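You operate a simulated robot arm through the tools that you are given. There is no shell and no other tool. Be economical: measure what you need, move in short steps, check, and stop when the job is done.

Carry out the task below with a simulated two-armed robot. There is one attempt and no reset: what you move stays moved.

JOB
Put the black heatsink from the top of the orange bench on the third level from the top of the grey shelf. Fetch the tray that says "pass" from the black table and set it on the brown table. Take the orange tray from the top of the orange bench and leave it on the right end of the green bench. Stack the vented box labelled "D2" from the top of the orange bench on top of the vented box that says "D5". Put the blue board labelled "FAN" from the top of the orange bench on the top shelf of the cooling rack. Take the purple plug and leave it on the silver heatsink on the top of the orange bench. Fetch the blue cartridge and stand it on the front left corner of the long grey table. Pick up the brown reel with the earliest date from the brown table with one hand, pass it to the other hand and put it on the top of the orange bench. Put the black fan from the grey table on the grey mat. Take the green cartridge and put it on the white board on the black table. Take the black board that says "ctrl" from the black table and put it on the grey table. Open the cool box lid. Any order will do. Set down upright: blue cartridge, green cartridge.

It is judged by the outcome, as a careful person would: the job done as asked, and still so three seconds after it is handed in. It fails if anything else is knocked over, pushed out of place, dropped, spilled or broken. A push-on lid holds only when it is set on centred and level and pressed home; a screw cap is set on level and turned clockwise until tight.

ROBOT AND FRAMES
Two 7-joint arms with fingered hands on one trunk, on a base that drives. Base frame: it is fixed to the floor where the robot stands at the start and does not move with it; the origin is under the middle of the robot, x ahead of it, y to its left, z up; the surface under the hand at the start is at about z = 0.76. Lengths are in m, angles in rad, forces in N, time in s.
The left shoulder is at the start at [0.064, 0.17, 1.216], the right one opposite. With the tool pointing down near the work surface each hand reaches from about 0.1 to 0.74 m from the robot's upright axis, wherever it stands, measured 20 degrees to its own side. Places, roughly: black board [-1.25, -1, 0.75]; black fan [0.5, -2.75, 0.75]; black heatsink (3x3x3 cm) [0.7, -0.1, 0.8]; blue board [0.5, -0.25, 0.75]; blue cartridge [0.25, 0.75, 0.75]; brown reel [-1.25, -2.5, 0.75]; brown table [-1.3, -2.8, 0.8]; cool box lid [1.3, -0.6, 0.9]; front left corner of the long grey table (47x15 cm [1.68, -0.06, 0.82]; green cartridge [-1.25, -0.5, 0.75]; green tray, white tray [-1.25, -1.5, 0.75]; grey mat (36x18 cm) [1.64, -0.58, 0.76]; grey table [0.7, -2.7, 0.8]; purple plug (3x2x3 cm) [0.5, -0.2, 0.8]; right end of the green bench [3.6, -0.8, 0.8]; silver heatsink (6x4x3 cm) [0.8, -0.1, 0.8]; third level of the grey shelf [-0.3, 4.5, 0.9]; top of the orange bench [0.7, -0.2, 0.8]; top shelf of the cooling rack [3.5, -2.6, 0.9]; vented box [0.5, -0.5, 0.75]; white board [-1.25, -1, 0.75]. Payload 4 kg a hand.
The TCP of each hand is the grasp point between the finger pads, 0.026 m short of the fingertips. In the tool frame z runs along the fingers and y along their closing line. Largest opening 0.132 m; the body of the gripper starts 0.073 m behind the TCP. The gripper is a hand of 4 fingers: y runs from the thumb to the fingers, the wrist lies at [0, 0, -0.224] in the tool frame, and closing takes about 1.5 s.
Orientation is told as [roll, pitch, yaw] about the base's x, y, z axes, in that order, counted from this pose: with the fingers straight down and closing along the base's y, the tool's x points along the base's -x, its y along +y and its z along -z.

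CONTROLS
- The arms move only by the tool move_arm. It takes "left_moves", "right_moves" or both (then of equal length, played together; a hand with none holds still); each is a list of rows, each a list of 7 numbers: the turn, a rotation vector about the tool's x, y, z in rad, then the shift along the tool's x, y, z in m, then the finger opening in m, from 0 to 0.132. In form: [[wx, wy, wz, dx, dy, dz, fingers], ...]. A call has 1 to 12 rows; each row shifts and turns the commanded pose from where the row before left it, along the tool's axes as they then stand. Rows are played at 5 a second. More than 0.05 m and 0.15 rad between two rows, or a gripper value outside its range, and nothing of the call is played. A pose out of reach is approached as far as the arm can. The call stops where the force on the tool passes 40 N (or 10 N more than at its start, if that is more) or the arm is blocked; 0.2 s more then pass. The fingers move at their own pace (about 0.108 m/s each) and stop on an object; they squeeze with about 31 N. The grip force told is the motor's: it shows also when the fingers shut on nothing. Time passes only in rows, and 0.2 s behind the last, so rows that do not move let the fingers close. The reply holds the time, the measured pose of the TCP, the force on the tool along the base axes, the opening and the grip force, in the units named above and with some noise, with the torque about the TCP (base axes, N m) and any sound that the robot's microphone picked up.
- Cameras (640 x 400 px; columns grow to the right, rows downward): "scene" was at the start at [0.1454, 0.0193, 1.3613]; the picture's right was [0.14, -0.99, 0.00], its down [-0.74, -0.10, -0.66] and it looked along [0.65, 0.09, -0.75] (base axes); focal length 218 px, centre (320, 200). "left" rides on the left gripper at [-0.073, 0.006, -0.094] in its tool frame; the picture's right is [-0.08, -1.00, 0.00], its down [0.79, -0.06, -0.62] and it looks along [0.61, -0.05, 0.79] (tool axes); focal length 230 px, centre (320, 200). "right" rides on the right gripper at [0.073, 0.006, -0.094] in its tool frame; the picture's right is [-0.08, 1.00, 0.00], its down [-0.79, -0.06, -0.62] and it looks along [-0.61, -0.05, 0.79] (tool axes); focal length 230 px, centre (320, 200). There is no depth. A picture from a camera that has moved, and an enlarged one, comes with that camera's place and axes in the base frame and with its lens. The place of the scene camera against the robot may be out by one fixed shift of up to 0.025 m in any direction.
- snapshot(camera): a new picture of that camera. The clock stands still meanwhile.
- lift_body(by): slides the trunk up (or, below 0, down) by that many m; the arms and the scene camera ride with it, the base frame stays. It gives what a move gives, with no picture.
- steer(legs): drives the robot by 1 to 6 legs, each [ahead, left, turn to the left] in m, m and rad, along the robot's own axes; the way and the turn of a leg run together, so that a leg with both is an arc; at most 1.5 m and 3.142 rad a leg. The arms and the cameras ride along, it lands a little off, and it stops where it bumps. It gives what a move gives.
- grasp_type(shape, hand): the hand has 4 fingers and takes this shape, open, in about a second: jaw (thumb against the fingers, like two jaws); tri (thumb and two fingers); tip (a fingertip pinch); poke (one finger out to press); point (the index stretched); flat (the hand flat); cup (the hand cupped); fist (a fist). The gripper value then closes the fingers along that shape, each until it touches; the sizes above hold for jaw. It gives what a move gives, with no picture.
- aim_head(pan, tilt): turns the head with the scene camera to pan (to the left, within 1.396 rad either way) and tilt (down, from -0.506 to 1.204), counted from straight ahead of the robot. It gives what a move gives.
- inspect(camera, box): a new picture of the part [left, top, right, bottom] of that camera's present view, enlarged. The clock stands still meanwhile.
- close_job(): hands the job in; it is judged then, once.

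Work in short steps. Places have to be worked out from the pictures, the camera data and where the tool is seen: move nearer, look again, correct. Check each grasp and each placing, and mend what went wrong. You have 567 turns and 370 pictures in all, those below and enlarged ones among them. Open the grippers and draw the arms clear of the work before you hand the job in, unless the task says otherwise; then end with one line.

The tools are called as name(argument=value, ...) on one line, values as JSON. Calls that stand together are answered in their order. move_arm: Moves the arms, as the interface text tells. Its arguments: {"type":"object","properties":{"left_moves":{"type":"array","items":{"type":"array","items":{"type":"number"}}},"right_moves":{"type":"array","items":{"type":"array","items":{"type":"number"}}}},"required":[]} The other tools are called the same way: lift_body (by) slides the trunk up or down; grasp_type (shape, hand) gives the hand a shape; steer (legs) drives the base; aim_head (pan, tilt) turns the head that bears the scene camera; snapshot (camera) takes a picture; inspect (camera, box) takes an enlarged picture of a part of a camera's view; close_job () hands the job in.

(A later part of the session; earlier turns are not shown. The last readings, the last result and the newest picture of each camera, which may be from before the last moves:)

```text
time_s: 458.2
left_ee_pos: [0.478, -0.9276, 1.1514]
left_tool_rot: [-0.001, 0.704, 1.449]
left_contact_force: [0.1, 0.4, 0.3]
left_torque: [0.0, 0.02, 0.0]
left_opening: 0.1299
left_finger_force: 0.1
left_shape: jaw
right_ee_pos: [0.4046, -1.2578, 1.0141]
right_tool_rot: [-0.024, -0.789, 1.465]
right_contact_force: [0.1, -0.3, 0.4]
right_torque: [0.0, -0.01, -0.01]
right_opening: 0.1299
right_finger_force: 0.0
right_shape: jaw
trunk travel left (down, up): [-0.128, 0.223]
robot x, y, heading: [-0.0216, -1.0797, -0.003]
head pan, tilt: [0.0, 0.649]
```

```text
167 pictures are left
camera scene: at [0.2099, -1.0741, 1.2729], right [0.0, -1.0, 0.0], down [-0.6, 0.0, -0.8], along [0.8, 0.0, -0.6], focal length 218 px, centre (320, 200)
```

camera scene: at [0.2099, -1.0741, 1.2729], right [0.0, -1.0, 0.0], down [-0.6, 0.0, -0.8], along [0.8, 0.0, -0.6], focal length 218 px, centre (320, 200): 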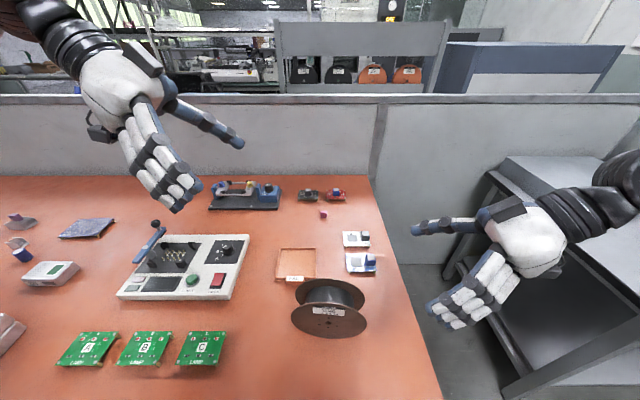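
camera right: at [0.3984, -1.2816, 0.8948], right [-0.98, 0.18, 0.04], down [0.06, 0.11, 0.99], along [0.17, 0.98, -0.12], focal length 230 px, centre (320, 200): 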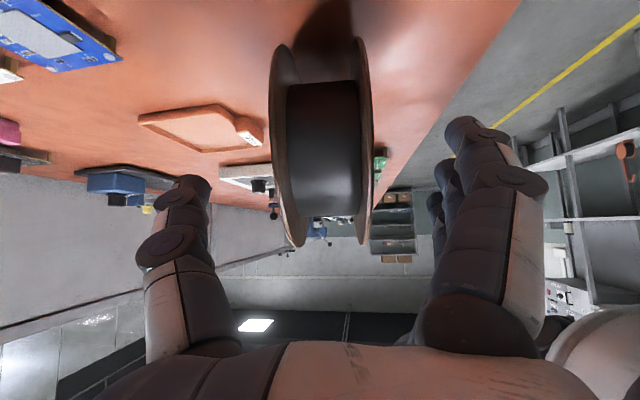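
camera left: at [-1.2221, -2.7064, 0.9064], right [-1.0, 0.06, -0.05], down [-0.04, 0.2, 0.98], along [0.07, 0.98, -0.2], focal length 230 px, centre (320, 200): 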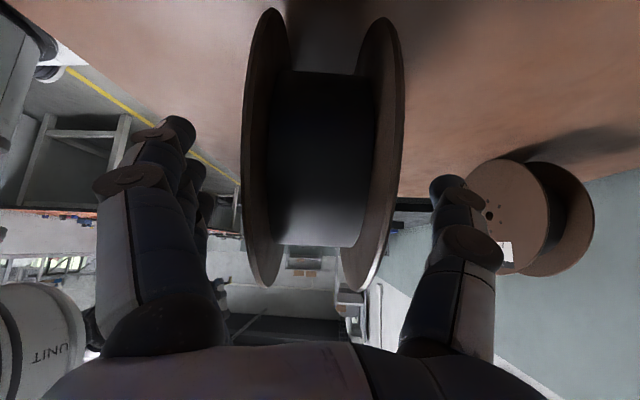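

Reel is on the bench. Straighten both hands to pick up the orange tray and FAN board.

move_arm(left_moves=[[0, -0.141, 0, 0, 0, 0, 0.13], [0, -0.141, 0, 0, 0, 0, 0.13], [0, -0.141, 0, 0, 0, 0, 0.13], [0, -0.141, 0, 0, 0, 0, 0.13], [0, -0.14, 0, 0, 0, 0, 0.13], [0, 0, 0.145, 0, 0, 0, 0.13], [0, 0, 0.145, 0, 0, 0, 0.13], [0, 0, 0.145, 0, 0, 0, 0.13], [0, 0, 0.145, 0, 0, 0, 0.13], [0, 0, 0.145, 0, 0, 0, 0.13], [0, 0, 0.145, 0, 0, 0, 0.13], [0, 0, 0.145, 0, 0, 0, 0.13]], right_moves=[[0, 0.141, 0, 0, 0, 0, 0.13], [0, 0.141, 0, 0, 0, 0, 0.13], [0, 0.141, 0, 0, 0, 0, 0.13], [0, 0.141, 0, 0, 0, 0, 0.13], [0, 0.141, 0, 0, 0, 0, 0.13], [0, 0.082, 0, 0, 0, 0, 0.13], [0, 0, 0.145, 0, 0, 0, 0.13], [0, 0, 0.145, 0, 0, 0, 0.13], [0, 0, 0.145, 0, 0, 0, 0.13], [0, 0, 0.145, 0, 0, 0, 0.13], [0, 0, 0.145, 0, 0, 0, 0.13], [0, 0, 0.145, 0, 0, 0, 0.13]])

move_arm(left_moves=[[0, 0, 0.145, 0, 0, 0, 0.13], [0, 0, 0.145, 0, 0, 0, 0.13], [0, 0, 0.145, 0, 0, 0, 0.13], [0, 0, 0, 0, 0, 0, 0.13]], right_moves=[[0, 0, 0.145, 0, 0, 0, 0.13], [0, 0, 0.145, 0, 0, 0, 0.13], [0, 0, 0.145, 0, 0, 0, 0.13], [0, 0, 0.145, 0, 0, 0, 0.13]])

inspect(camera="scene", box=[250, 190, 400, 300])

```text
time_s: 460.8
left_ee_pos: [0.4758, -0.9285, 1.1504]
left_tool_rot: [0.001, -0.001, 0.43]
left_contact_force: [-0.4, -0.1, -0.1]
left_torque: [-0.01, 0.0, 0.0]
left_opening: 0.13
left_finger_force: 0.1
left_shape: jaw
right_ee_pos: [0.403, -1.2568, 1.0145]
right_tool_rot: [-0.012, -0.016, 0.576]
right_contact_force: [0.8, 0.2, 0.1]
right_torque: [-0.03, -0.04, -0.02]
right_opening: 0.1298
right_finger_force: 0.0
right_shape: jaw
trunk travel left (down, up): [-0.128, 0.223]
robot x, y, heading: [-0.0233, -1.0835, -0.004]
head pan, tilt: [0.0, 0.649]
```

```text
time_s: 461.8
left_ee_pos: [0.4765, -0.9281, 1.1513]
left_tool_rot: [0.0, 0.0, -0.004]
left_contact_force: [0.0, -0.3, -0.9]
left_torque: [0.04, 0.0, 0.02]
left_opening: 0.1298
left_finger_force: 0.0
left_shape: jaw
right_ee_pos: [0.4034, -1.2552, 1.015]
right_tool_rot: [-0.002, -0.016, -0.006]
right_contact_force: [-0.2, 0.1, -0.3]
right_torque: [0.02, 0.05, 0.01]
right_opening: 0.1298
right_finger_force: 0.1
right_shape: jaw
trunk travel left (down, up): [-0.128, 0.223]
robot x, y, heading: [-0.025, -1.083, -0.004]
head pan, tilt: [0.0, 0.649]
```

```text
3.64 times, centred on (325, 245) of scene
camera zoom: at [0.2096, -1.0738, 1.273], right [0.0, -1.0, 0.0], down [-0.6, 0.0, -0.8], along [0.8, 0.0, -0.6], focal length 794 px, centre (302, 36)
```

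zoom: 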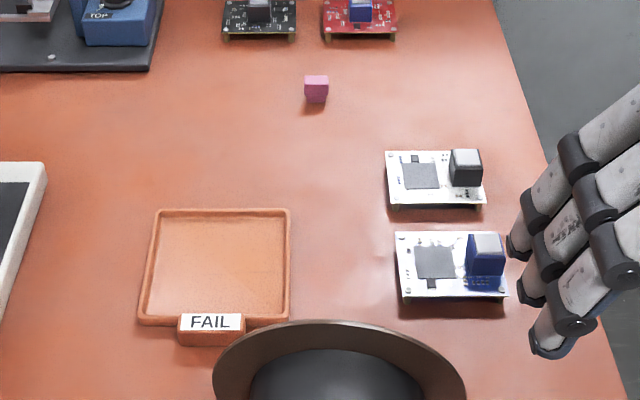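

FAIL tray centre ≈[0.589,-1.01], ~0.107 wide. Move the left hand over it.

move_arm(left_moves=[[0, 0, 0, -0.028, -0.02, 0.03, 0.132], [0, 0, 0, -0.028, -0.02, 0.03, 0.132], [0, 0, 0, -0.028, -0.02, 0.03, 0.132], [0, 0, 0, -0.028, -0.022, 0.03, 0.132], [0, 0, 0, 0, 0, 0.045, 0.132], [0, 0, 0, 0, 0, 0.045, 0.132], [0, 0, 0, 0, 0, 0, 0.132]])

snapshot(camera="left")

```text
time_s: 463.4
left_ee_pos: [0.5893, -1.0097, 0.9424]
left_tool_rot: [0.0, -0.001, -0.003]
left_contact_force: [-0.2, 0.2, -0.9]
left_torque: [0.02, 0.0, -0.03]
left_opening: 0.1321
left_finger_force: 0.2
left_shape: jaw
right_ee_pos: [0.4032, -1.2568, 1.0155]
right_tool_rot: [-0.002, -0.02, -0.001]
right_contact_force: [0.4, -0.6, 0.2]
right_torque: [0.06, -0.04, -0.03]
right_opening: 0.1298
right_finger_force: 0.2
right_shape: jaw
trunk travel left (down, up): [-0.128, 0.223]
robot x, y, heading: [-0.0205, -1.0807, -0.007]
head pan, tilt: [0.0, 0.649]
```

```text
165 pictures are left
camera left: at [0.662, -1.0037, 1.0353], right [0.08, -1.0, 0.0], down [-0.79, -0.06, 0.62], along [-0.61, -0.05, -0.79], focal length 230 px, centre (320, 200)
```

left: 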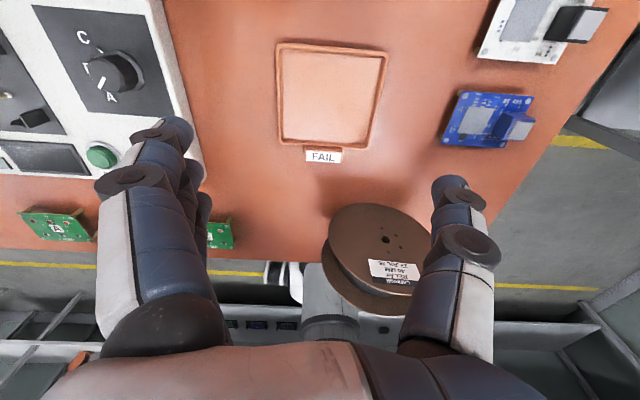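

Tray centre ≈[0.595,-1.019]. Align and descend in two steps.

move_arm(left_moves=[[0, 0, 0, -0.006, -0.009, 0.045, 0.132], [0, 0, 0, 0, 0, 0.045, 0.132], [0, 0, 0, 0, 0, 0.02, 0.132], [0, 0, 0, 0, 0, 0, 0.132]])

snapshot(camera="left")

```text
time_s: 464.4
left_ee_pos: [0.595, -1.0195, 0.8312]
left_tool_rot: [0.0, 0.002, -0.001]
left_contact_force: [-0.6, 0.3, 0.8]
left_torque: [0.03, -0.02, -0.01]
left_opening: 0.1316
left_finger_force: 0.1
left_shape: jaw
right_ee_pos: [0.4027, -1.2557, 1.0158]
right_tool_rot: [-0.001, -0.018, -0.003]
right_contact_force: [-0.3, 0.0, -0.2]
right_torque: [0.0, 0.03, 0.01]
right_opening: 0.1297
right_finger_force: 0.0
right_shape: jaw
trunk travel left (down, up): [-0.128, 0.223]
robot x, y, heading: [-0.0223, -1.0797, -0.002]
head pan, tilt: [0.0, 0.649]
```

```text
164 pictures are left
camera left: at [0.6674, -1.0129, 0.9238], right [0.08, -1.0, 0.0], down [-0.79, -0.06, 0.62], along [-0.61, -0.05, -0.79], focal length 230 px, centre (320, 200)
```

left: 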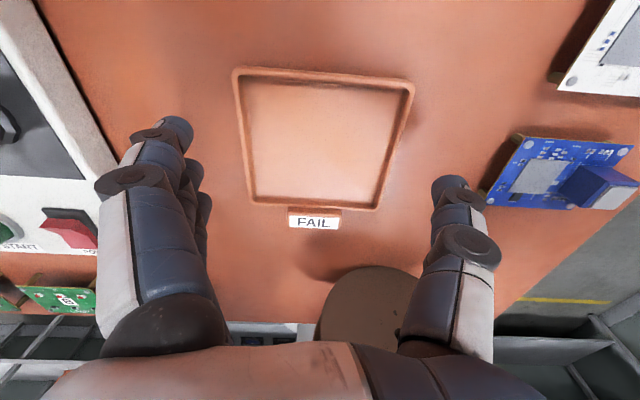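

Descend the rest, close and lift.

move_arm(left_moves=[[0, 0, 0, 0, 0, 0.03, 0.132], [0, 0, 0, 0, 0, 0.013, 0.132], [0, 0, 0, 0, 0, 0, 0.11], [0, 0, 0, 0, 0, 0, 0.09], [0, 0, 0, 0, 0, 0, 0.08], [0, 0, 0, 0, 0, 0, 0.08], [0, 0, 0, 0, 0, -0.02, 0.08], [0, 0, 0, 0, 0, -0.04, 0.08], [0, 0, 0, 0, 0, 0, 0.08]])

snapshot(camera="left")

```text
time_s: 466.4
left_ee_pos: [0.5968, -1.019, 0.8483]
left_tool_rot: [0.002, 0.001, -0.001]
left_contact_force: [0.0, 0.1, -0.9]
left_torque: [0.0, 0.02, 0.04]
left_opening: 0.1069
left_finger_force: 31.1
left_shape: jaw
right_ee_pos: [0.4044, -1.2564, 1.0146]
right_tool_rot: [-0.003, -0.017, -0.002]
right_contact_force: [0.1, 0.1, 0.3]
right_torque: [0.01, 0.03, 0.04]
right_opening: 0.1298
right_finger_force: 0.1
right_shape: jaw
trunk travel left (down, up): [-0.128, 0.223]
robot x, y, heading: [-0.0195, -1.0778, -0.008]
head pan, tilt: [0.0, 0.649]
```

```text
163 pictures are left
camera left: at [0.6687, -1.0127, 0.9419], right [0.08, -1.0, 0.0], down [-0.78, -0.06, 0.62], along [-0.62, -0.05, -0.79], focal length 230 px, centre (320, 200)
```

left: 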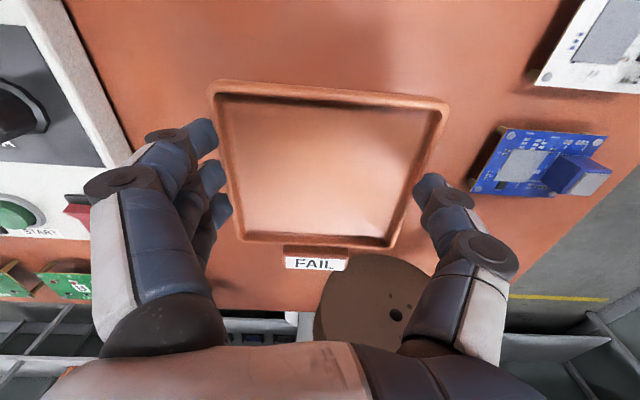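

Tray held. Raise to z≈1.02, retract, then drive left to the FAN board.

move_arm(left_moves=[[0, 0, 0, 0, 0, -0.045, 0.08], [0, 0, 0, 0, 0, -0.045, 0.08], [0, 0, 0, 0, 0, -0.045, 0.08], [0, 0, 0, 0.02, 0, -0.04, 0.08], [0, 0, 0, 0.045, 0.01, 0, 0.08], [0, 0, 0, 0.045, 0.02, 0, 0.08], [0, 0, 0, 0.045, 0.02, 0, 0.08]])

steer(legs=[[0, 0.9, 0], [0.1, 0.04, 0]])

snapshot(camera="right")

snapshot(camera="scene")

```text
time_s: 468.0
left_ee_pos: [0.4371, -0.9671, 1.0245]
left_tool_rot: [0.0, -0.002, -0.002]
left_contact_force: [-0.2, 0.2, -0.5]
left_torque: [0.0, -0.03, 0.03]
left_opening: 0.1067
left_finger_force: 31.1
left_shape: jaw
right_ee_pos: [0.4046, -1.2554, 1.0155]
right_tool_rot: [-0.003, -0.018, -0.002]
right_contact_force: [0.4, 0.1, -0.1]
right_torque: [-0.01, 0.0, 0.01]
right_opening: 0.13
right_finger_force: 0.0
right_shape: jaw
trunk travel left (down, up): [-0.128, 0.223]
robot x, y, heading: [-0.0243, -1.0815, -0.006]
head pan, tilt: [0.0, 0.649]
```

```text
time_s: 477.1
left_ee_pos: [0.5467, -0.0241, 1.0227]
left_tool_rot: [0.0, 0.0, -0.008]
left_contact_force: [0.8, -0.5, -1.5]
left_torque: [-0.01, -0.01, 0.0]
left_opening: 0.1069
left_finger_force: 30.7
left_shape: jaw
right_ee_pos: [0.5084, -0.312, 1.0136]
right_tool_rot: [-0.002, -0.02, -0.012]
right_contact_force: [0.6, 0.2, 0.4]
right_torque: [-0.03, 0.0, 0.0]
right_opening: 0.1297
right_finger_force: 0.1
right_shape: jaw
trunk travel left (down, up): [-0.128, 0.223]
robot x, y, heading: [0.0827, -0.1361, -0.009]
head pan, tilt: [0.0, 0.649]
```

```text
162 pictures are left
camera right: at [0.4344, -0.3066, 1.1075], right [0.09, 1.0, 0.0], down [0.77, -0.07, 0.63], along [0.63, -0.06, -0.78], focal length 230 px, centre (320, 200)
```

right: 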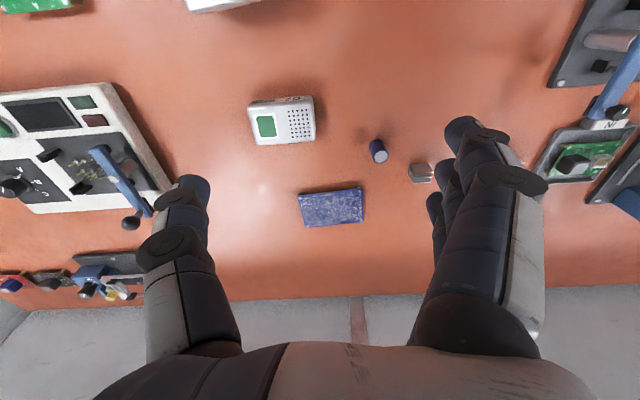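

```text
161 pictures are left
camera scene: at [0.316, -0.1282, 1.2729], right [-0.01, -1.0, 0.0], down [-0.6, 0.01, -0.8], along [0.8, -0.01, -0.61], focal length 218 px, centre (320, 200)
```

scene: 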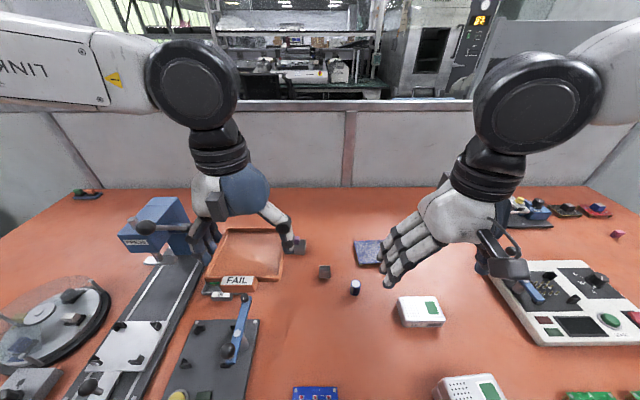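

FAN board ≈[0.722,-0.311]. Rotate the right hand 90°, then move above it.

move_arm(right_moves=[[0, 0, -0.1428, 0, 0, 0, 0.13], [0, 0, -0.1428, 0, 0, 0, 0.13], [0, 0, -0.1428, 0, 0, 0, 0.13], [0, 0, -0.1428, 0, 0, 0, 0.13], [0, 0, -0.1428, 0, 0, 0, 0.13], [0, 0, -0.1428, 0, 0, 0, 0.13], [0, 0, -0.1428, 0, 0, 0, 0.13], [0, 0, -0.1428, 0, 0, 0, 0.13], [0, 0, -0.1428, 0, 0, 0, 0.13], [0, 0, -0.1428, 0, 0, 0, 0.13], [0, 0, -0.1428, 0, 0, 0, 0.13]])

move_arm(right_moves=[[0, 0, 0, 0, -0.045, 0, 0.13], [0, 0, 0, 0, -0.045, 0, 0.13], [0, 0, 0, 0, -0.045, 0, 0.13], [0, 0, 0, 0, -0.045, 0.02, 0.13], [0, 0, 0, 0, -0.03, 0.03, 0.13], [0, 0, 0, 0, 0, 0.04, 0.13], [0, 0, 0, 0, 0, 0.04, 0.13], [0, 0, 0, 0, 0, 0, 0.13]])

snapshot(camera="right")

```text
time_s: 479.5
left_ee_pos: [0.5455, -0.0244, 1.0241]
left_tool_rot: [0.001, 0.0, -0.009]
left_contact_force: [0.9, -0.1, -0.9]
left_torque: [0.02, 0.0, 0.01]
left_opening: 0.107
left_finger_force: 31.0
left_shape: jaw
right_ee_pos: [0.5083, -0.3134, 1.0145]
right_tool_rot: [-0.019, 0.002, 1.565]
right_contact_force: [-1.1, -0.2, 0.9]
right_torque: [0.02, -0.01, 0.0]
right_opening: 0.1299
right_finger_force: 0.1
right_shape: jaw
trunk travel left (down, up): [-0.128, 0.223]
robot x, y, heading: [0.0855, -0.1334, -0.015]
head pan, tilt: [0.0, 0.649]
```

```text
time_s: 481.3
left_ee_pos: [0.5441, -0.0246, 1.0239]
left_tool_rot: [0.0, 0.0, -0.009]
left_contact_force: [-0.3, 0.4, -0.9]
left_torque: [0.0, -0.02, 0.02]
left_opening: 0.1064
left_finger_force: 31.7
left_shape: jaw
right_ee_pos: [0.7206, -0.3121, 0.8854]
right_tool_rot: [-0.02, 0.001, 1.56]
right_contact_force: [-0.1, -0.3, -0.3]
right_torque: [-0.03, 0.0, -0.01]
right_opening: 0.1298
right_finger_force: 0.0
right_shape: jaw
trunk travel left (down, up): [-0.128, 0.223]
robot x, y, heading: [0.0826, -0.1307, -0.011]
head pan, tilt: [0.0, 0.649]
```

```text
160 pictures are left
camera right: at [0.713, -0.3853, 0.9808], right [-1.0, 0.09, -0.02], down [0.06, 0.79, 0.62], along [0.07, 0.61, -0.79], focal length 230 px, centre (320, 200)
```

right: 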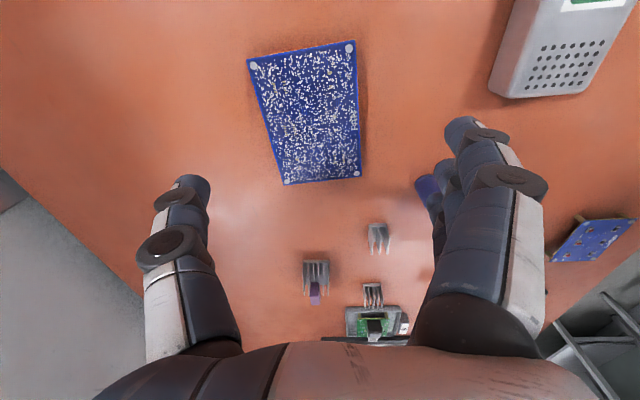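

Board centre ≈[0.730,-0.311], yaw ≈+0.05. Adjust and descend to z≈0.80, then check.

move_arm(right_moves=[[0, 0, -0.05, 0, -0.009, 0.03, 0.13], [0, 0, 0, 0, 0, 0.035, 0.13], [0, 0, 0, 0, 0, 0.02, 0.13], [0, 0, 0, 0, 0, 0, 0.13]])

snapshot(camera="right")

```text
time_s: 482.3
left_ee_pos: [0.545, -0.0259, 1.0228]
left_tool_rot: [-0.001, -0.002, -0.009]
left_contact_force: [0.8, 0.1, -1.8]
left_torque: [-0.01, -0.06, 0.0]
left_opening: 0.1065
left_finger_force: 30.9
left_shape: jaw
right_ee_pos: [0.7322, -0.3131, 0.8031]
right_tool_rot: [-0.018, 0.002, 1.611]
right_contact_force: [0.1, -0.1, 0.7]
right_torque: [-0.04, -0.03, 0.01]
right_opening: 0.1297
right_finger_force: 0.1
right_shape: jaw
trunk travel left (down, up): [-0.128, 0.223]
robot x, y, heading: [0.0837, -0.1315, -0.013]
head pan, tilt: [0.0, 0.649]
```

```text
159 pictures are left
camera right: at [0.7266, -0.3875, 0.8979], right [-1.0, 0.04, -0.02], down [0.02, 0.79, 0.62], along [0.04, 0.62, -0.79], focal length 230 px, centre (320, 200)
```

right: 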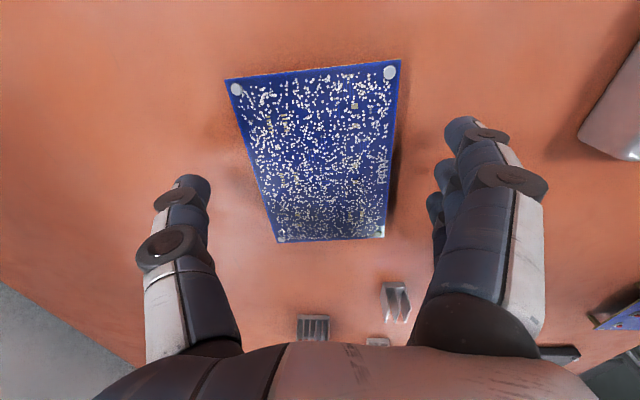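

Descend to z≈0.789 and close on the edges.

move_arm(right_moves=[[-0.018, 0, 0, 0, 0, 0.008, 0.13], [0, 0, 0, 0, 0, 0.005, 0.13], [0, 0, 0, 0, 0, 0, 0.1], [0, 0, 0, 0, 0, 0, 0.07], [0, 0, 0, 0, 0, 0, 0.06], [0, 0, 0, 0, 0, 0, 0.06]])

move_arm(right_moves=[[0, 0, 0, 0, 0, -0.01, 0.05], [0, 0, 0, 0, 0, -0.03, 0.05], [0, 0, 0, 0, 0, -0.04, 0.05], [0, 0, 0, 0, 0, 0, 0.05]])

snapshot(camera="right")

```text
time_s: 483.7
left_ee_pos: [0.5443, -0.025, 1.0235]
left_tool_rot: [0.0, 0.002, -0.007]
left_contact_force: [0.7, -1.0, -1.9]
left_torque: [0.03, -0.02, 0.0]
left_opening: 0.1068
left_finger_force: 31.0
left_shape: jaw
right_ee_pos: [0.7312, -0.3161, 0.7931]
right_tool_rot: [0.002, 0.002, 1.611]
right_contact_force: [0.3, 0.4, 0.9]
right_torque: [-0.05, -0.04, 0.0]
right_opening: 0.0796
right_finger_force: 30.7
right_shape: jaw
trunk travel left (down, up): [-0.128, 0.223]
robot x, y, heading: [0.0852, -0.1351, -0.01]
head pan, tilt: [0.0, 0.649]
```

```text
time_s: 484.7
left_ee_pos: [0.5448, -0.0247, 1.0221]
left_tool_rot: [0.001, 0.002, -0.008]
left_contact_force: [0.2, 0.0, -1.6]
left_torque: [0.02, 0.03, 0.02]
left_opening: 0.1067
left_finger_force: 31.4
left_shape: jaw
right_ee_pos: [0.7302, -0.3172, 0.8717]
right_tool_rot: [0.002, 0.001, 1.612]
right_contact_force: [0.7, 0.9, -0.4]
right_torque: [-0.01, 0.0, 0.02]
right_opening: 0.0797
right_finger_force: 31.4
right_shape: jaw
trunk travel left (down, up): [-0.128, 0.223]
robot x, y, heading: [0.0859, -0.1352, -0.004]
head pan, tilt: [0.0, 0.649]
```

```text
158 pictures are left
camera right: at [0.7282, -0.3905, 0.9645], right [-1.0, 0.04, 0.0], down [0.03, 0.79, 0.61], along [0.02, 0.61, -0.79], focal length 230 px, centre (320, 200)
```

right: 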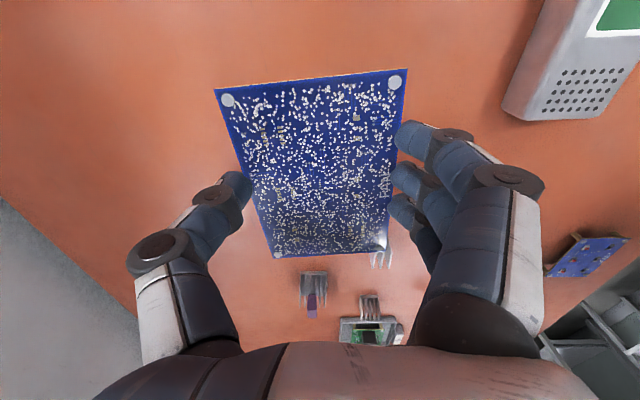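

FAN board held. Raise and retract it, then start the trip around to the far side.

move_arm(right_moves=[[0, 0, 0, 0, 0.0, -0.045, 0.05], [0, 0, 0, 0, 0.01, -0.045, 0.05], [0, 0, 0, 0, 0.03, -0.035, 0.05], [0, 0, 0, 0, 0.045, 0, 0.05], [0, 0, 0, 0, 0.045, 0, 0.05], [0, 0, 0, 0, 0.045, 0, 0.05]])

steer(legs=[[-0.45, 0, 0], [0, 0, 1.58], [1.4, 0, 0], [1.4, 0, 0], [0.8, 0, 0]])

snapshot(camera="scene")

```text
time_s: 486.1
left_ee_pos: [0.5443, -0.0249, 1.0241]
left_tool_rot: [0.001, -0.004, -0.008]
left_contact_force: [-0.3, -0.6, -1.0]
left_torque: [0.03, -0.03, 0.02]
left_opening: 0.1067
left_finger_force: 30.6
left_shape: jaw
right_ee_pos: [0.5545, -0.3223, 0.9965]
right_tool_rot: [0.0, 0.002, 1.612]
right_contact_force: [-0.5, -0.5, -1.1]
right_torque: [-0.01, -0.03, 0.01]
right_opening: 0.0797
right_finger_force: 30.7
right_shape: jaw
trunk travel left (down, up): [-0.128, 0.223]
robot x, y, heading: [0.0857, -0.1369, -0.012]
head pan, tilt: [0.0, 0.649]
```

```text
time_s: 509.7
left_ee_pos: [-0.3809, 3.9369, 1.0228]
left_tool_rot: [0.0, 0.0, 1.543]
left_contact_force: [0.3, 0.0, -1.1]
left_torque: [0.01, -0.03, -0.02]
left_opening: 0.1067
left_finger_force: 31.2
left_shape: jaw
right_ee_pos: [-0.0821, 3.9428, 0.997]
right_tool_rot: [0.001, 0.002, -3.12]
right_contact_force: [-0.1, 0.1, 0.0]
right_torque: [-0.01, 0.01, 0.01]
right_opening: 0.0795
right_finger_force: 31.3
right_shape: jaw
trunk travel left (down, up): [-0.128, 0.223]
robot x, y, heading: [-0.2838, 3.4759, 1.543]
head pan, tilt: [0.0, 0.649]
```

```text
157 pictures are left
camera scene: at [-0.2649, 3.7065, 1.273], right [1.0, -0.03, 0.0], down [-0.02, -0.6, -0.8], along [0.02, 0.8, -0.6], focal length 218 px, centre (320, 200)
```

scene: 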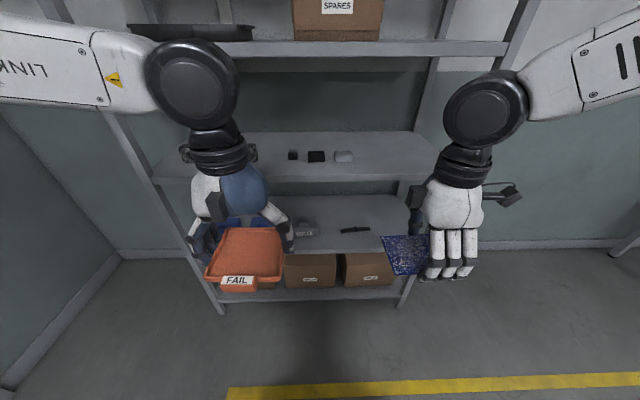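

Continue: turn, along the aisle, then down the x≈2.37 aisle.

steer(legs=[[0, 0, -1.545], [1.35, 0, 0], [1.3, 0, 0], [0, 0, -1.571], [1.4, 0, 0], [1.4, 0, 0]])

aim_head(pan=0.7, tilt=0.4)

snapshot(camera="scene")

```text
time_s: 543.3
left_ee_pos: [2.3763, 0.1554, 1.0233]
left_tool_rot: [0.001, 0.0, -1.613]
left_contact_force: [0.0, -0.1, -1.8]
left_torque: [-0.01, -0.01, 0.02]
left_opening: 0.1066
left_finger_force: 31.1
left_shape: jaw
right_ee_pos: [2.0766, 0.1528, 0.9964]
right_tool_rot: [0.0, 0.003, 0.007]
right_contact_force: [-0.8, -0.5, -0.7]
right_torque: [-0.01, -0.02, 0.0]
right_opening: 0.0792
right_finger_force: 31.3
right_shape: jaw
trunk travel left (down, up): [-0.128, 0.223]
robot x, y, heading: [2.2807, 0.6196, -1.613]
head pan, tilt: [0.0, 0.649]
```

```text
time_s: 544.4
left_ee_pos: [2.3747, 0.1542, 1.0239]
left_tool_rot: [0.001, -0.001, -1.613]
left_contact_force: [0.5, -0.7, -1.9]
left_torque: [-0.04, 0.02, 0.01]
left_opening: 0.1066
left_finger_force: 30.9
left_shape: jaw
right_ee_pos: [2.0773, 0.1531, 0.9967]
right_tool_rot: [0.0, 0.001, 0.008]
right_contact_force: [0.1, -0.3, -0.3]
right_torque: [0.0, 0.0, 0.01]
right_opening: 0.0793
right_finger_force: 31.1
right_shape: jaw
trunk travel left (down, up): [-0.128, 0.223]
robot x, y, heading: [2.2818, 0.6169, -1.614]
head pan, tilt: [0.7, 0.4]
```

```text
156 pictures are left
camera scene: at [2.339, 0.417, 1.2954], right [-0.79, -0.61, 0.0], down [-0.24, 0.31, -0.92], along [0.56, -0.73, -0.39], focal length 218 px, centre (320, 200)
```

scene: 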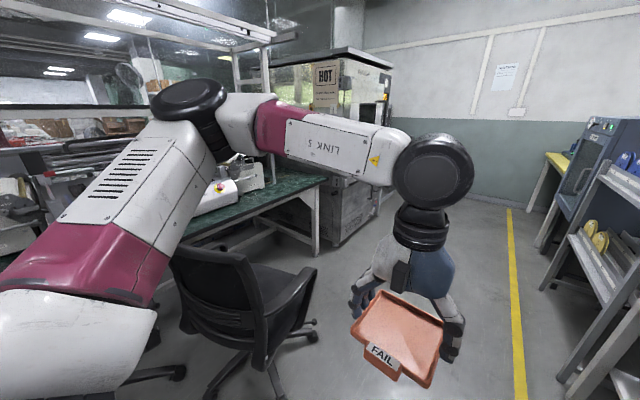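

The green bench's front-right corner is near [3.25,-0.8], with a chair at about [2.9,0]. Drive to y≈-0.8 and turn to face +x.

steer(legs=[[1.42, 0, 0], [0, 0, 1.614]])

aim_head(pan=0.1, tilt=0.4)

snapshot(camera="scene")

```text
time_s: 555.2
left_ee_pos: [2.6809, -0.673, 1.024]
left_tool_rot: [0.0, 0.001, -0.037]
left_contact_force: [-0.2, 0.6, -1.2]
left_torque: [0.0, -0.02, 0.0]
left_opening: 0.1067
left_finger_force: 30.6
left_shape: jaw
right_ee_pos: [2.6848, -0.9707, 0.9961]
right_tool_rot: [0.002, 0.002, 1.582]
right_contact_force: [-0.2, -0.1, -0.7]
right_torque: [0.02, 0.01, 0.0]
right_opening: 0.0788
right_finger_force: 30.8
right_shape: jaw
trunk travel left (down, up): [-0.128, 0.223]
robot x, y, heading: [2.2178, -0.7688, -0.038]
head pan, tilt: [0.7, 0.4]
```

```text
time_s: 556.2
left_ee_pos: [2.6816, -0.6733, 1.0239]
left_tool_rot: [0.0, 0.0, -0.036]
left_contact_force: [0.4, -0.4, -1.4]
left_torque: [0.03, 0.0, 0.03]
left_opening: 0.1068
left_finger_force: 31.0
left_shape: jaw
right_ee_pos: [2.6844, -0.971, 0.9952]
right_tool_rot: [-0.001, 0.002, 1.584]
right_contact_force: [0.0, 0.1, -0.4]
right_torque: [-0.01, -0.04, 0.02]
right_opening: 0.0791
right_finger_force: 31.0
right_shape: jaw
trunk travel left (down, up): [-0.128, 0.223]
robot x, y, heading: [2.215, -0.7715, -0.04]
head pan, tilt: [0.099, 0.4]
```

```text
155 pictures are left
camera scene: at [2.4551, -0.7615, 1.2955], right [0.06, -1.0, 0.0], down [-0.39, -0.02, -0.92], along [0.92, 0.06, -0.39], focal length 218 px, centre (320, 200)
```

scene: 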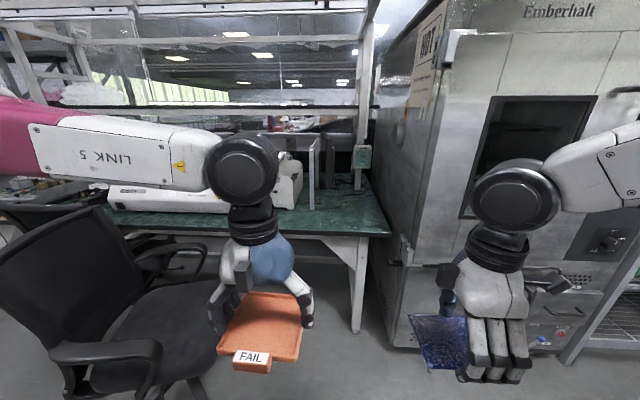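

Bench front x≈3.28, right end y≈-1.0, free there. Retract the board hand, and drive up to place the tray at ≈[3.45,-0.82].

move_arm(right_moves=[[0, 0, 0, 0, 0.04, 0, 0.05], [0, 0, 0, 0, 0.04, 0, 0.05], [0, 0, 0, 0, 0.03, 0, 0.05]])

steer(legs=[[0.3, -0.05, 0.04], [0.28, 0, 0]])

aim_head(pan=0.0, tilt=0.65)

snapshot(camera="scene")

```text
time_s: 557.0
left_ee_pos: [2.6825, -0.6731, 1.0236]
left_tool_rot: [0.002, -0.001, -0.036]
left_contact_force: [0.5, 0.1, -0.7]
left_torque: [0.02, 0.0, 0.01]
left_opening: 0.1067
left_finger_force: 31.0
left_shape: jaw
right_ee_pos: [2.5737, -0.9729, 0.9959]
right_tool_rot: [-0.001, 0.002, 1.584]
right_contact_force: [0.0, -0.4, 0.2]
right_torque: [-0.02, -0.01, -0.01]
right_opening: 0.079
right_finger_force: 30.9
right_shape: jaw
trunk travel left (down, up): [-0.128, 0.223]
robot x, y, heading: [2.2162, -0.771, -0.039]
head pan, tilt: [0.099, 0.4]
```

```text
time_s: 560.6
left_ee_pos: [3.2494, -0.7059, 1.0234]
left_tool_rot: [0.001, -0.002, 0.008]
left_contact_force: [0.9, 0.3, -1.9]
left_torque: [0.01, 0.02, -0.01]
left_opening: 0.1066
left_finger_force: 31.2
left_shape: jaw
right_ee_pos: [3.1542, -1.0099, 0.9942]
right_tool_rot: [0.0, 0.004, 1.631]
right_contact_force: [0.3, 0.3, -1.7]
right_torque: [-0.01, 0.03, 0.0]
right_opening: 0.0792
right_finger_force: 30.7
right_shape: jaw
trunk travel left (down, up): [-0.128, 0.223]
robot x, y, heading: [2.7935, -0.8222, 0.011]
head pan, tilt: [0.099, 0.4]
```

```text
time_s: 561.3
left_ee_pos: [3.2479, -0.7053, 1.0236]
left_tool_rot: [0.002, 0.001, 0.008]
left_contact_force: [-0.6, 0.3, -1.0]
left_torque: [-0.03, -0.03, 0.03]
left_opening: 0.1068
left_finger_force: 30.8
left_shape: jaw
right_ee_pos: [3.1551, -1.0094, 0.996]
right_tool_rot: [0.0, 0.003, 1.629]
right_contact_force: [0.1, -0.9, -1.3]
right_torque: [0.0, -0.04, 0.03]
right_opening: 0.0791
right_finger_force: 30.7
right_shape: jaw
trunk travel left (down, up): [-0.128, 0.223]
robot x, y, heading: [2.7905, -0.8252, 0.001]
head pan, tilt: [0.0, 0.649]
```

```text
154 pictures are left
camera scene: at [3.0211, -0.8133, 1.2731], right [0.01, -1.0, 0.0], down [-0.6, 0.0, -0.8], along [0.8, 0.01, -0.6], focal length 218 px, centre (320, 200)
```

scene: 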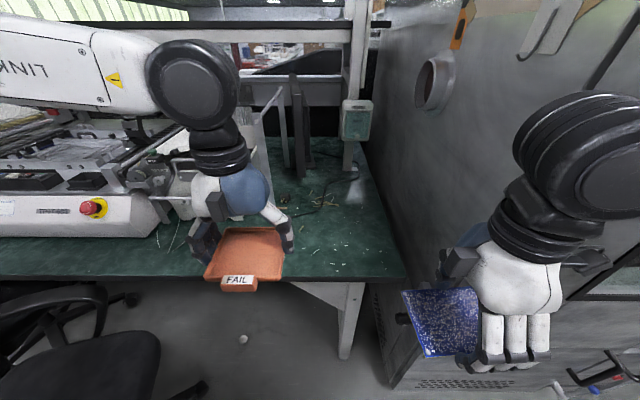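

Drive 0.1 m closer and move the tray over [3.46,-0.83].

steer(legs=[[0.1, 0, 0]])

move_arm(left_moves=[[0, 0, 0, -0.028, -0.03, 0, 0.08], [0, 0, 0, -0.028, -0.03, 0, 0.08], [0, 0, 0, -0.028, -0.03, 0, 0.08], [0, 0, 0, -0.028, -0.033, 0, 0.08], [0, 0, 0, 0, 0, 0.045, 0.08], [0, 0, 0, 0, 0, 0.045, 0.08], [0, 0, 0, 0, 0, 0.045, 0.08], [0, 0, 0, 0, 0, 0, 0.08]])

snapshot(camera="left")

snapshot(camera="scene")

```text
time_s: 562.5
left_ee_pos: [3.3216, -0.7081, 1.033]
left_tool_rot: [-0.003, -0.022, -0.005]
left_contact_force: [-0.2, 0.1, -0.6]
left_torque: [-0.04, -0.05, -0.01]
left_opening: 0.1065
left_finger_force: 31.0
left_shape: jaw
right_ee_pos: [3.2094, -1.014, 0.9994]
right_tool_rot: [-0.012, 0.018, 1.651]
right_contact_force: [-0.1, -0.6, -0.8]
right_torque: [0.0, 0.03, -0.02]
right_opening: 0.0788
right_finger_force: 30.7
right_shape: jaw
trunk travel left (down, up): [-0.128, 0.223]
robot x, y, heading: [2.8779, -0.8211, -0.005]
head pan, tilt: [0.0, 0.649]
stopped in leg 1: the robot was blocked; the commanded pose is now the measured one
```

```text
time_s: 564.3
left_ee_pos: [3.4376, -0.8316, 0.902]
left_tool_rot: [-0.001, -0.022, -0.002]
left_contact_force: [-0.8, 0.9, -0.5]
left_torque: [0.01, -0.03, 0.01]
left_opening: 0.1068
left_finger_force: 31.5
left_shape: jaw
right_ee_pos: [3.2092, -1.0138, 0.9985]
right_tool_rot: [-0.01, 0.019, 1.653]
right_contact_force: [0.4, -1.4, -1.4]
right_torque: [0.03, 0.02, -0.01]
right_opening: 0.079
right_finger_force: 31.0
right_shape: jaw
trunk travel left (down, up): [-0.128, 0.223]
robot x, y, heading: [2.8764, -0.8216, 0.001]
head pan, tilt: [0.0, 0.649]
```

```text
153 pictures are left
camera left: at [3.5085, -0.8262, 0.9973], right [0.08, -1.0, 0.0], down [-0.8, -0.06, 0.6], along [-0.6, -0.05, -0.8], focal length 230 px, centre (320, 200)
```

left: 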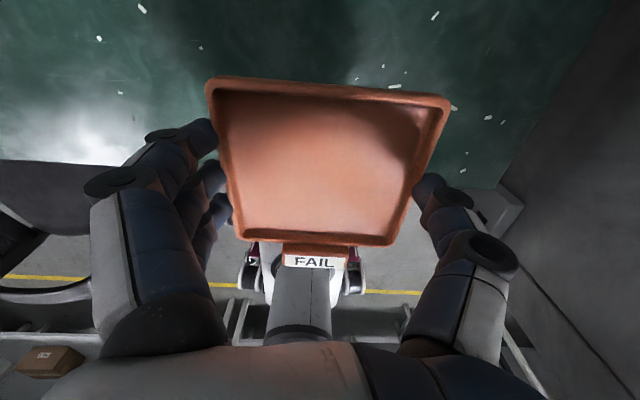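

```text
152 pictures are left
camera scene: at [3.0867, -0.8123, 1.2776], right [0.0, -1.0, 0.0], down [-0.59, 0.0, -0.81], along [0.81, 0.0, -0.59], focal length 218 px, centre (320, 200)
```

scene: 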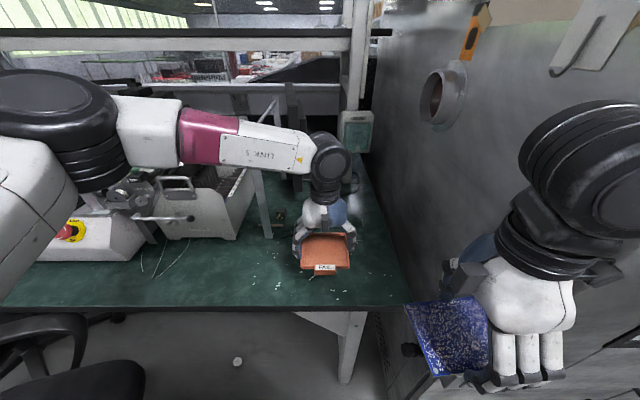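

The base touched something; back off 6 cm, then extend the arm and lower.

steer(legs=[[-0.06, 0, 0]])

move_arm(left_moves=[[0, 0.0, 0, -0.03, 0, 0, 0.08], [0, 0, 0, -0.02, 0, 0, 0.08], [0, 0, 0, 0, 0, 0.03, 0.08], [0, 0, 0, 0, 0, 0, 0.08]])

snapshot(camera="scene")

```text
time_s: 565.3
left_ee_pos: [3.3938, -0.8327, 0.8904]
left_tool_rot: [0.0, -0.001, 0.001]
left_contact_force: [-0.1, 0.1, -1.9]
left_torque: [0.04, -0.05, 0.0]
left_opening: 0.1066
left_finger_force: 30.4
left_shape: jaw
right_ee_pos: [3.1672, -1.0139, 0.991]
right_tool_rot: [0.017, 0.015, 1.649]
right_contact_force: [0.2, 0.2, -0.6]
right_torque: [0.0, -0.03, 0.0]
right_opening: 0.0788
right_finger_force: 30.5
right_shape: jaw
trunk travel left (down, up): [-0.128, 0.223]
robot x, y, heading: [2.8177, -0.8209, 0.006]
head pan, tilt: [0.0, 0.649]
```

```text
time_s: 566.3
left_ee_pos: [3.4429, -0.8322, 0.8617]
left_tool_rot: [0.001, -0.002, 0.0]
left_contact_force: [-0.3, 0.3, -2.0]
left_torque: [0.05, 0.01, 0.01]
left_opening: 0.1064
left_finger_force: 30.9
left_shape: jaw
right_ee_pos: [3.167, -1.0134, 0.9902]
right_tool_rot: [0.019, 0.017, 1.65]
right_contact_force: [0.0, -0.8, -0.6]
right_torque: [0.01, -0.03, -0.02]
right_opening: 0.0788
right_finger_force: 30.8
right_shape: jaw
trunk travel left (down, up): [-0.128, 0.223]
robot x, y, heading: [2.8151, -0.8194, -0.002]
head pan, tilt: [0.0, 0.649]
```

```text
151 pictures are left
camera scene: at [3.0507, -0.8137, 1.2732], right [0.0, -1.0, 0.0], down [-0.6, 0.0, -0.8], along [0.8, 0.0, -0.6], focal length 218 px, centre (320, 200)
```

scene: 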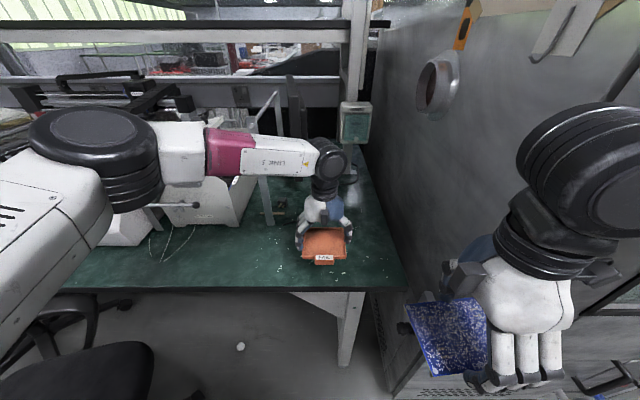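

Lower to contact.

move_arm(left_moves=[[0, 0, 0, -0.015, 0, 0.02, 0.08], [0, 0, 0, 0, 0, 0.008, 0.08], [0, 0, 0, 0, 0, 0, 0.08]])

move_arm(left_moves=[[0, 0, 0, 0, 0, 0.006, 0.08], [0, 0, 0, 0, 0, 0.006, 0.08], [0, 0, 0, 0, 0, 0, 0.08]])

move_arm(left_moves=[[0, 0, 0, 0, 0, 0.005, 0.08], [0, 0, 0, 0, 0, 0.004, 0.08], [0, 0, 0, 0, 0, 0, 0.08]])

```text
time_s: 567.1
left_ee_pos: [3.459, -0.831, 0.8333]
left_tool_rot: [0.0, -0.002, -0.001]
left_contact_force: [-0.6, 0.0, -1.2]
left_torque: [0.01, 0.0, 0.0]
left_opening: 0.1065
left_finger_force: 31.3
left_shape: jaw
right_ee_pos: [3.1677, -1.0135, 0.9904]
right_tool_rot: [0.018, 0.015, 1.65]
right_contact_force: [-0.3, -0.8, -0.3]
right_torque: [0.01, 0.01, 0.01]
right_opening: 0.0791
right_finger_force: 31.0
right_shape: jaw
trunk travel left (down, up): [-0.128, 0.223]
robot x, y, heading: [2.8206, -0.8203, -0.0]
head pan, tilt: [0.0, 0.649]
```

```text
time_s: 567.9
left_ee_pos: [3.4583, -0.8332, 0.8221]
left_tool_rot: [0.0, 0.0, 0.001]
left_contact_force: [-0.4, -0.4, -1.4]
left_torque: [0.0, 0.0, -0.02]
left_opening: 0.1065
left_finger_force: 30.7
left_shape: jaw
right_ee_pos: [3.1687, -1.0146, 0.9918]
right_tool_rot: [0.02, 0.016, 1.649]
right_contact_force: [-0.1, -0.6, -0.3]
right_torque: [0.0, 0.0, 0.02]
right_opening: 0.0789
right_finger_force: 31.2
right_shape: jaw
trunk travel left (down, up): [-0.128, 0.223]
robot x, y, heading: [2.8223, -0.8217, 0.002]
head pan, tilt: [0.0, 0.649]
```

```text
time_s: 568.7
left_ee_pos: [3.4585, -0.8333, 0.8114]
left_tool_rot: [0.0, 0.0, 0.0]
left_contact_force: [-0.1, -0.6, -1.0]
left_torque: [0.02, -0.03, 0.03]
left_opening: 0.1069
left_finger_force: 30.9
left_shape: jaw
right_ee_pos: [3.1687, -1.0133, 0.9898]
right_tool_rot: [0.02, 0.016, 1.65]
right_contact_force: [0.2, -0.1, 0.0]
right_torque: [0.01, -0.01, 0.0]
right_opening: 0.0787
right_finger_force: 31.2
right_shape: jaw
trunk travel left (down, up): [-0.128, 0.223]
robot x, y, heading: [2.8181, -0.8229, -0.002]
head pan, tilt: [0.0, 0.649]
```

move_arm(left_moves=[[0, 0, 0, 0, 0, 0.005, 0.08], [0, 0, 0, 0, 0, 0.004, 0.08], [0, 0, 0, 0, 0, 0, 0.08]])

move_arm(left_moves=[[0, 0, 0, 0, 0, 0.004, 0.08], [0, 0, 0, 0, 0, 0.003, 0.08], [0, 0, 0, 0, 0, 0, 0.08]])

snapshot(camera="left")

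```text
time_s: 569.5
left_ee_pos: [3.4585, -0.8336, 0.8045]
left_tool_rot: [-0.001, 0.0, 0.0]
left_contact_force: [0.0, -0.5, -1.1]
left_torque: [0.04, 0.01, 0.01]
left_opening: 0.1067
left_finger_force: 30.6
left_shape: jaw
right_ee_pos: [3.1697, -1.0143, 0.9912]
right_tool_rot: [0.02, 0.015, 1.651]
right_contact_force: [0.8, 0.4, -0.3]
right_torque: [0.0, 0.01, -0.01]
right_opening: 0.0787
right_finger_force: 31.2
right_shape: jaw
trunk travel left (down, up): [-0.128, 0.223]
robot x, y, heading: [2.8217, -0.8237, -0.003]
head pan, tilt: [0.0, 0.649]
```

```text
time_s: 570.3
left_ee_pos: [3.4586, -0.8325, 0.7959]
left_tool_rot: [0.001, 0.0, 0.0]
left_contact_force: [-0.2, 0.1, -1.4]
left_torque: [0.0, -0.01, -0.02]
left_opening: 0.1067
left_finger_force: 30.9
left_shape: jaw
right_ee_pos: [3.167, -1.0151, 0.9902]
right_tool_rot: [0.02, 0.015, 1.649]
right_contact_force: [0.0, -0.2, -0.2]
right_torque: [0.0, 0.0, 0.02]
right_opening: 0.0789
right_finger_force: 31.1
right_shape: jaw
trunk travel left (down, up): [-0.128, 0.223]
robot x, y, heading: [2.8155, -0.819, -0.001]
head pan, tilt: [0.0, 0.649]
```

```text
150 pictures are left
camera left: at [3.5313, -0.8264, 0.8891], right [0.08, -1.0, 0.0], down [-0.79, -0.06, 0.62], along [-0.61, -0.05, -0.79], focal length 230 px, centre (320, 200)
```

left: 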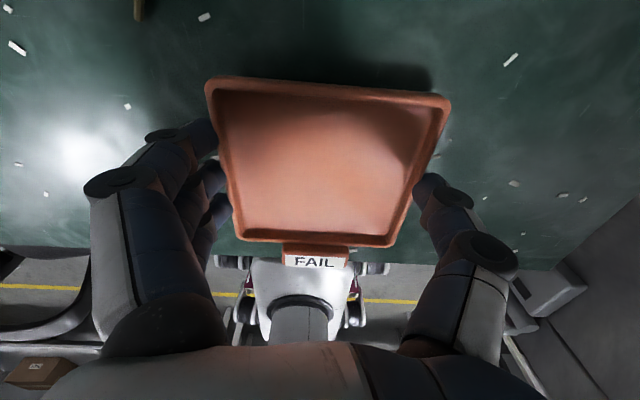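

Continue down with finer steps.

move_arm(left_moves=[[0, 0, 0, -0.01, 0, 0.003, 0.08], [0, 0, 0, 0, 0, 0.003, 0.08], [0, 0, 0, 0, 0, 0, 0.08]])

move_arm(left_moves=[[0, 0, 0, 0, 0, 0.003, 0.08], [0, 0, 0, 0, 0, 0.002, 0.08], [0, 0, 0, 0, 0, 0, 0.08]])

move_arm(left_moves=[[0, 0, 0, 0, 0, 0.002, 0.08], [0, 0, 0, 0, 0, 0.002, 0.08], [0, 0, 0, 0, 0, 0, 0.08]])

```text
time_s: 571.1
left_ee_pos: [3.4678, -0.8347, 0.7907]
left_tool_rot: [0.0, -0.002, -0.001]
left_contact_force: [0.4, 0.0, -0.5]
left_torque: [0.01, -0.04, 0.02]
left_opening: 0.1068
left_finger_force: 30.6
left_shape: jaw
right_ee_pos: [3.1687, -1.0138, 0.9905]
right_tool_rot: [0.02, 0.016, 1.65]
right_contact_force: [-0.6, 0.0, -0.6]
right_torque: [-0.02, 0.0, -0.01]
right_opening: 0.0789
right_finger_force: 31.2
right_shape: jaw
trunk travel left (down, up): [-0.128, 0.223]
robot x, y, heading: [2.819, -0.8214, -0.001]
head pan, tilt: [0.0, 0.649]
```

```text
time_s: 571.9
left_ee_pos: [3.469, -0.8325, 0.7866]
left_tool_rot: [0.0, -0.003, 0.0]
left_contact_force: [-0.5, 1.2, 9.6]
left_torque: [0.05, 0.01, 0.02]
left_opening: 0.107
left_finger_force: 30.9
left_shape: jaw
right_ee_pos: [3.1668, -1.0139, 0.9909]
right_tool_rot: [0.018, 0.014, 1.65]
right_contact_force: [-0.7, 0.8, -0.7]
right_torque: [0.01, -0.02, 0.02]
right_opening: 0.0787
right_finger_force: 30.8
right_shape: jaw
trunk travel left (down, up): [-0.128, 0.223]
robot x, y, heading: [2.8183, -0.8249, -0.004]
head pan, tilt: [0.0, 0.649]
```

```text
time_s: 572.7
left_ee_pos: [3.4685, -0.8331, 0.7857]
left_tool_rot: [0.0, -0.007, -0.001]
left_contact_force: [-1.5, 1.3, 36.2]
left_torque: [1.07, 0.21, 0.06]
left_opening: 0.1063
left_finger_force: 30.7
left_shape: jaw
right_ee_pos: [3.165, -1.0128, 0.9925]
right_tool_rot: [0.015, 0.017, 1.649]
right_contact_force: [1.0, 0.3, -1.0]
right_torque: [0.03, 0.0, 0.0]
right_opening: 0.0788
right_finger_force: 30.7
right_shape: jaw
trunk travel left (down, up): [-0.128, 0.223]
robot x, y, heading: [2.8169, -0.8231, -0.003]
head pan, tilt: [0.0, 0.649]
```

On the bench. Open and rise.

move_arm(left_moves=[[0, 0, 0, 0, 0, -0.003, 0.09], [0, 0, 0, 0, 0, -0.001, 0.115], [0, 0, 0, 0, 0, 0, 0.132], [0, 0, 0, 0, 0, 0, 0.132], [0, 0, 0, 0, 0, -0.03, 0.132], [0, 0, 0, 0, 0, -0.045, 0.132], [0, 0, 0, 0, 0, -0.045, 0.132], [0, 0, 0, 0.02, 0, -0.04, 0.132], [0, 0, 0, 0.04, 0.02, -0.02, 0.132]])

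snapshot(camera="scene")

```text
time_s: 574.7
left_ee_pos: [3.4078, -0.8121, 0.9654]
left_tool_rot: [-0.001, -0.001, 0.001]
left_contact_force: [0.1, 0.3, 0.2]
left_torque: [0.0, -0.01, -0.04]
left_opening: 0.1319
left_finger_force: 0.0
left_shape: jaw
right_ee_pos: [3.1668, -1.014, 0.9907]
right_tool_rot: [0.02, 0.015, 1.649]
right_contact_force: [-0.1, 0.8, 0.0]
right_torque: [0.0, 0.01, 0.02]
right_opening: 0.0787
right_finger_force: 30.3
right_shape: jaw
trunk travel left (down, up): [-0.128, 0.223]
robot x, y, heading: [2.822, -0.823, 0.001]
head pan, tilt: [0.0, 0.649]
```

```text
149 pictures are left
camera scene: at [3.0502, -0.8128, 1.2733], right [0.0, -1.0, 0.0], down [-0.6, 0.0, -0.8], along [0.8, 0.0, -0.6], focal length 218 px, centre (320, 200)
```

scene: 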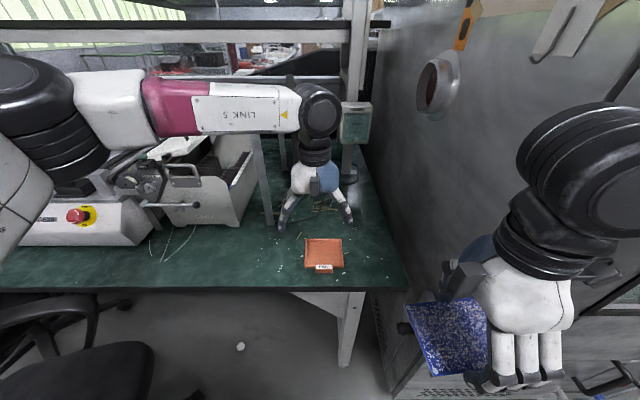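

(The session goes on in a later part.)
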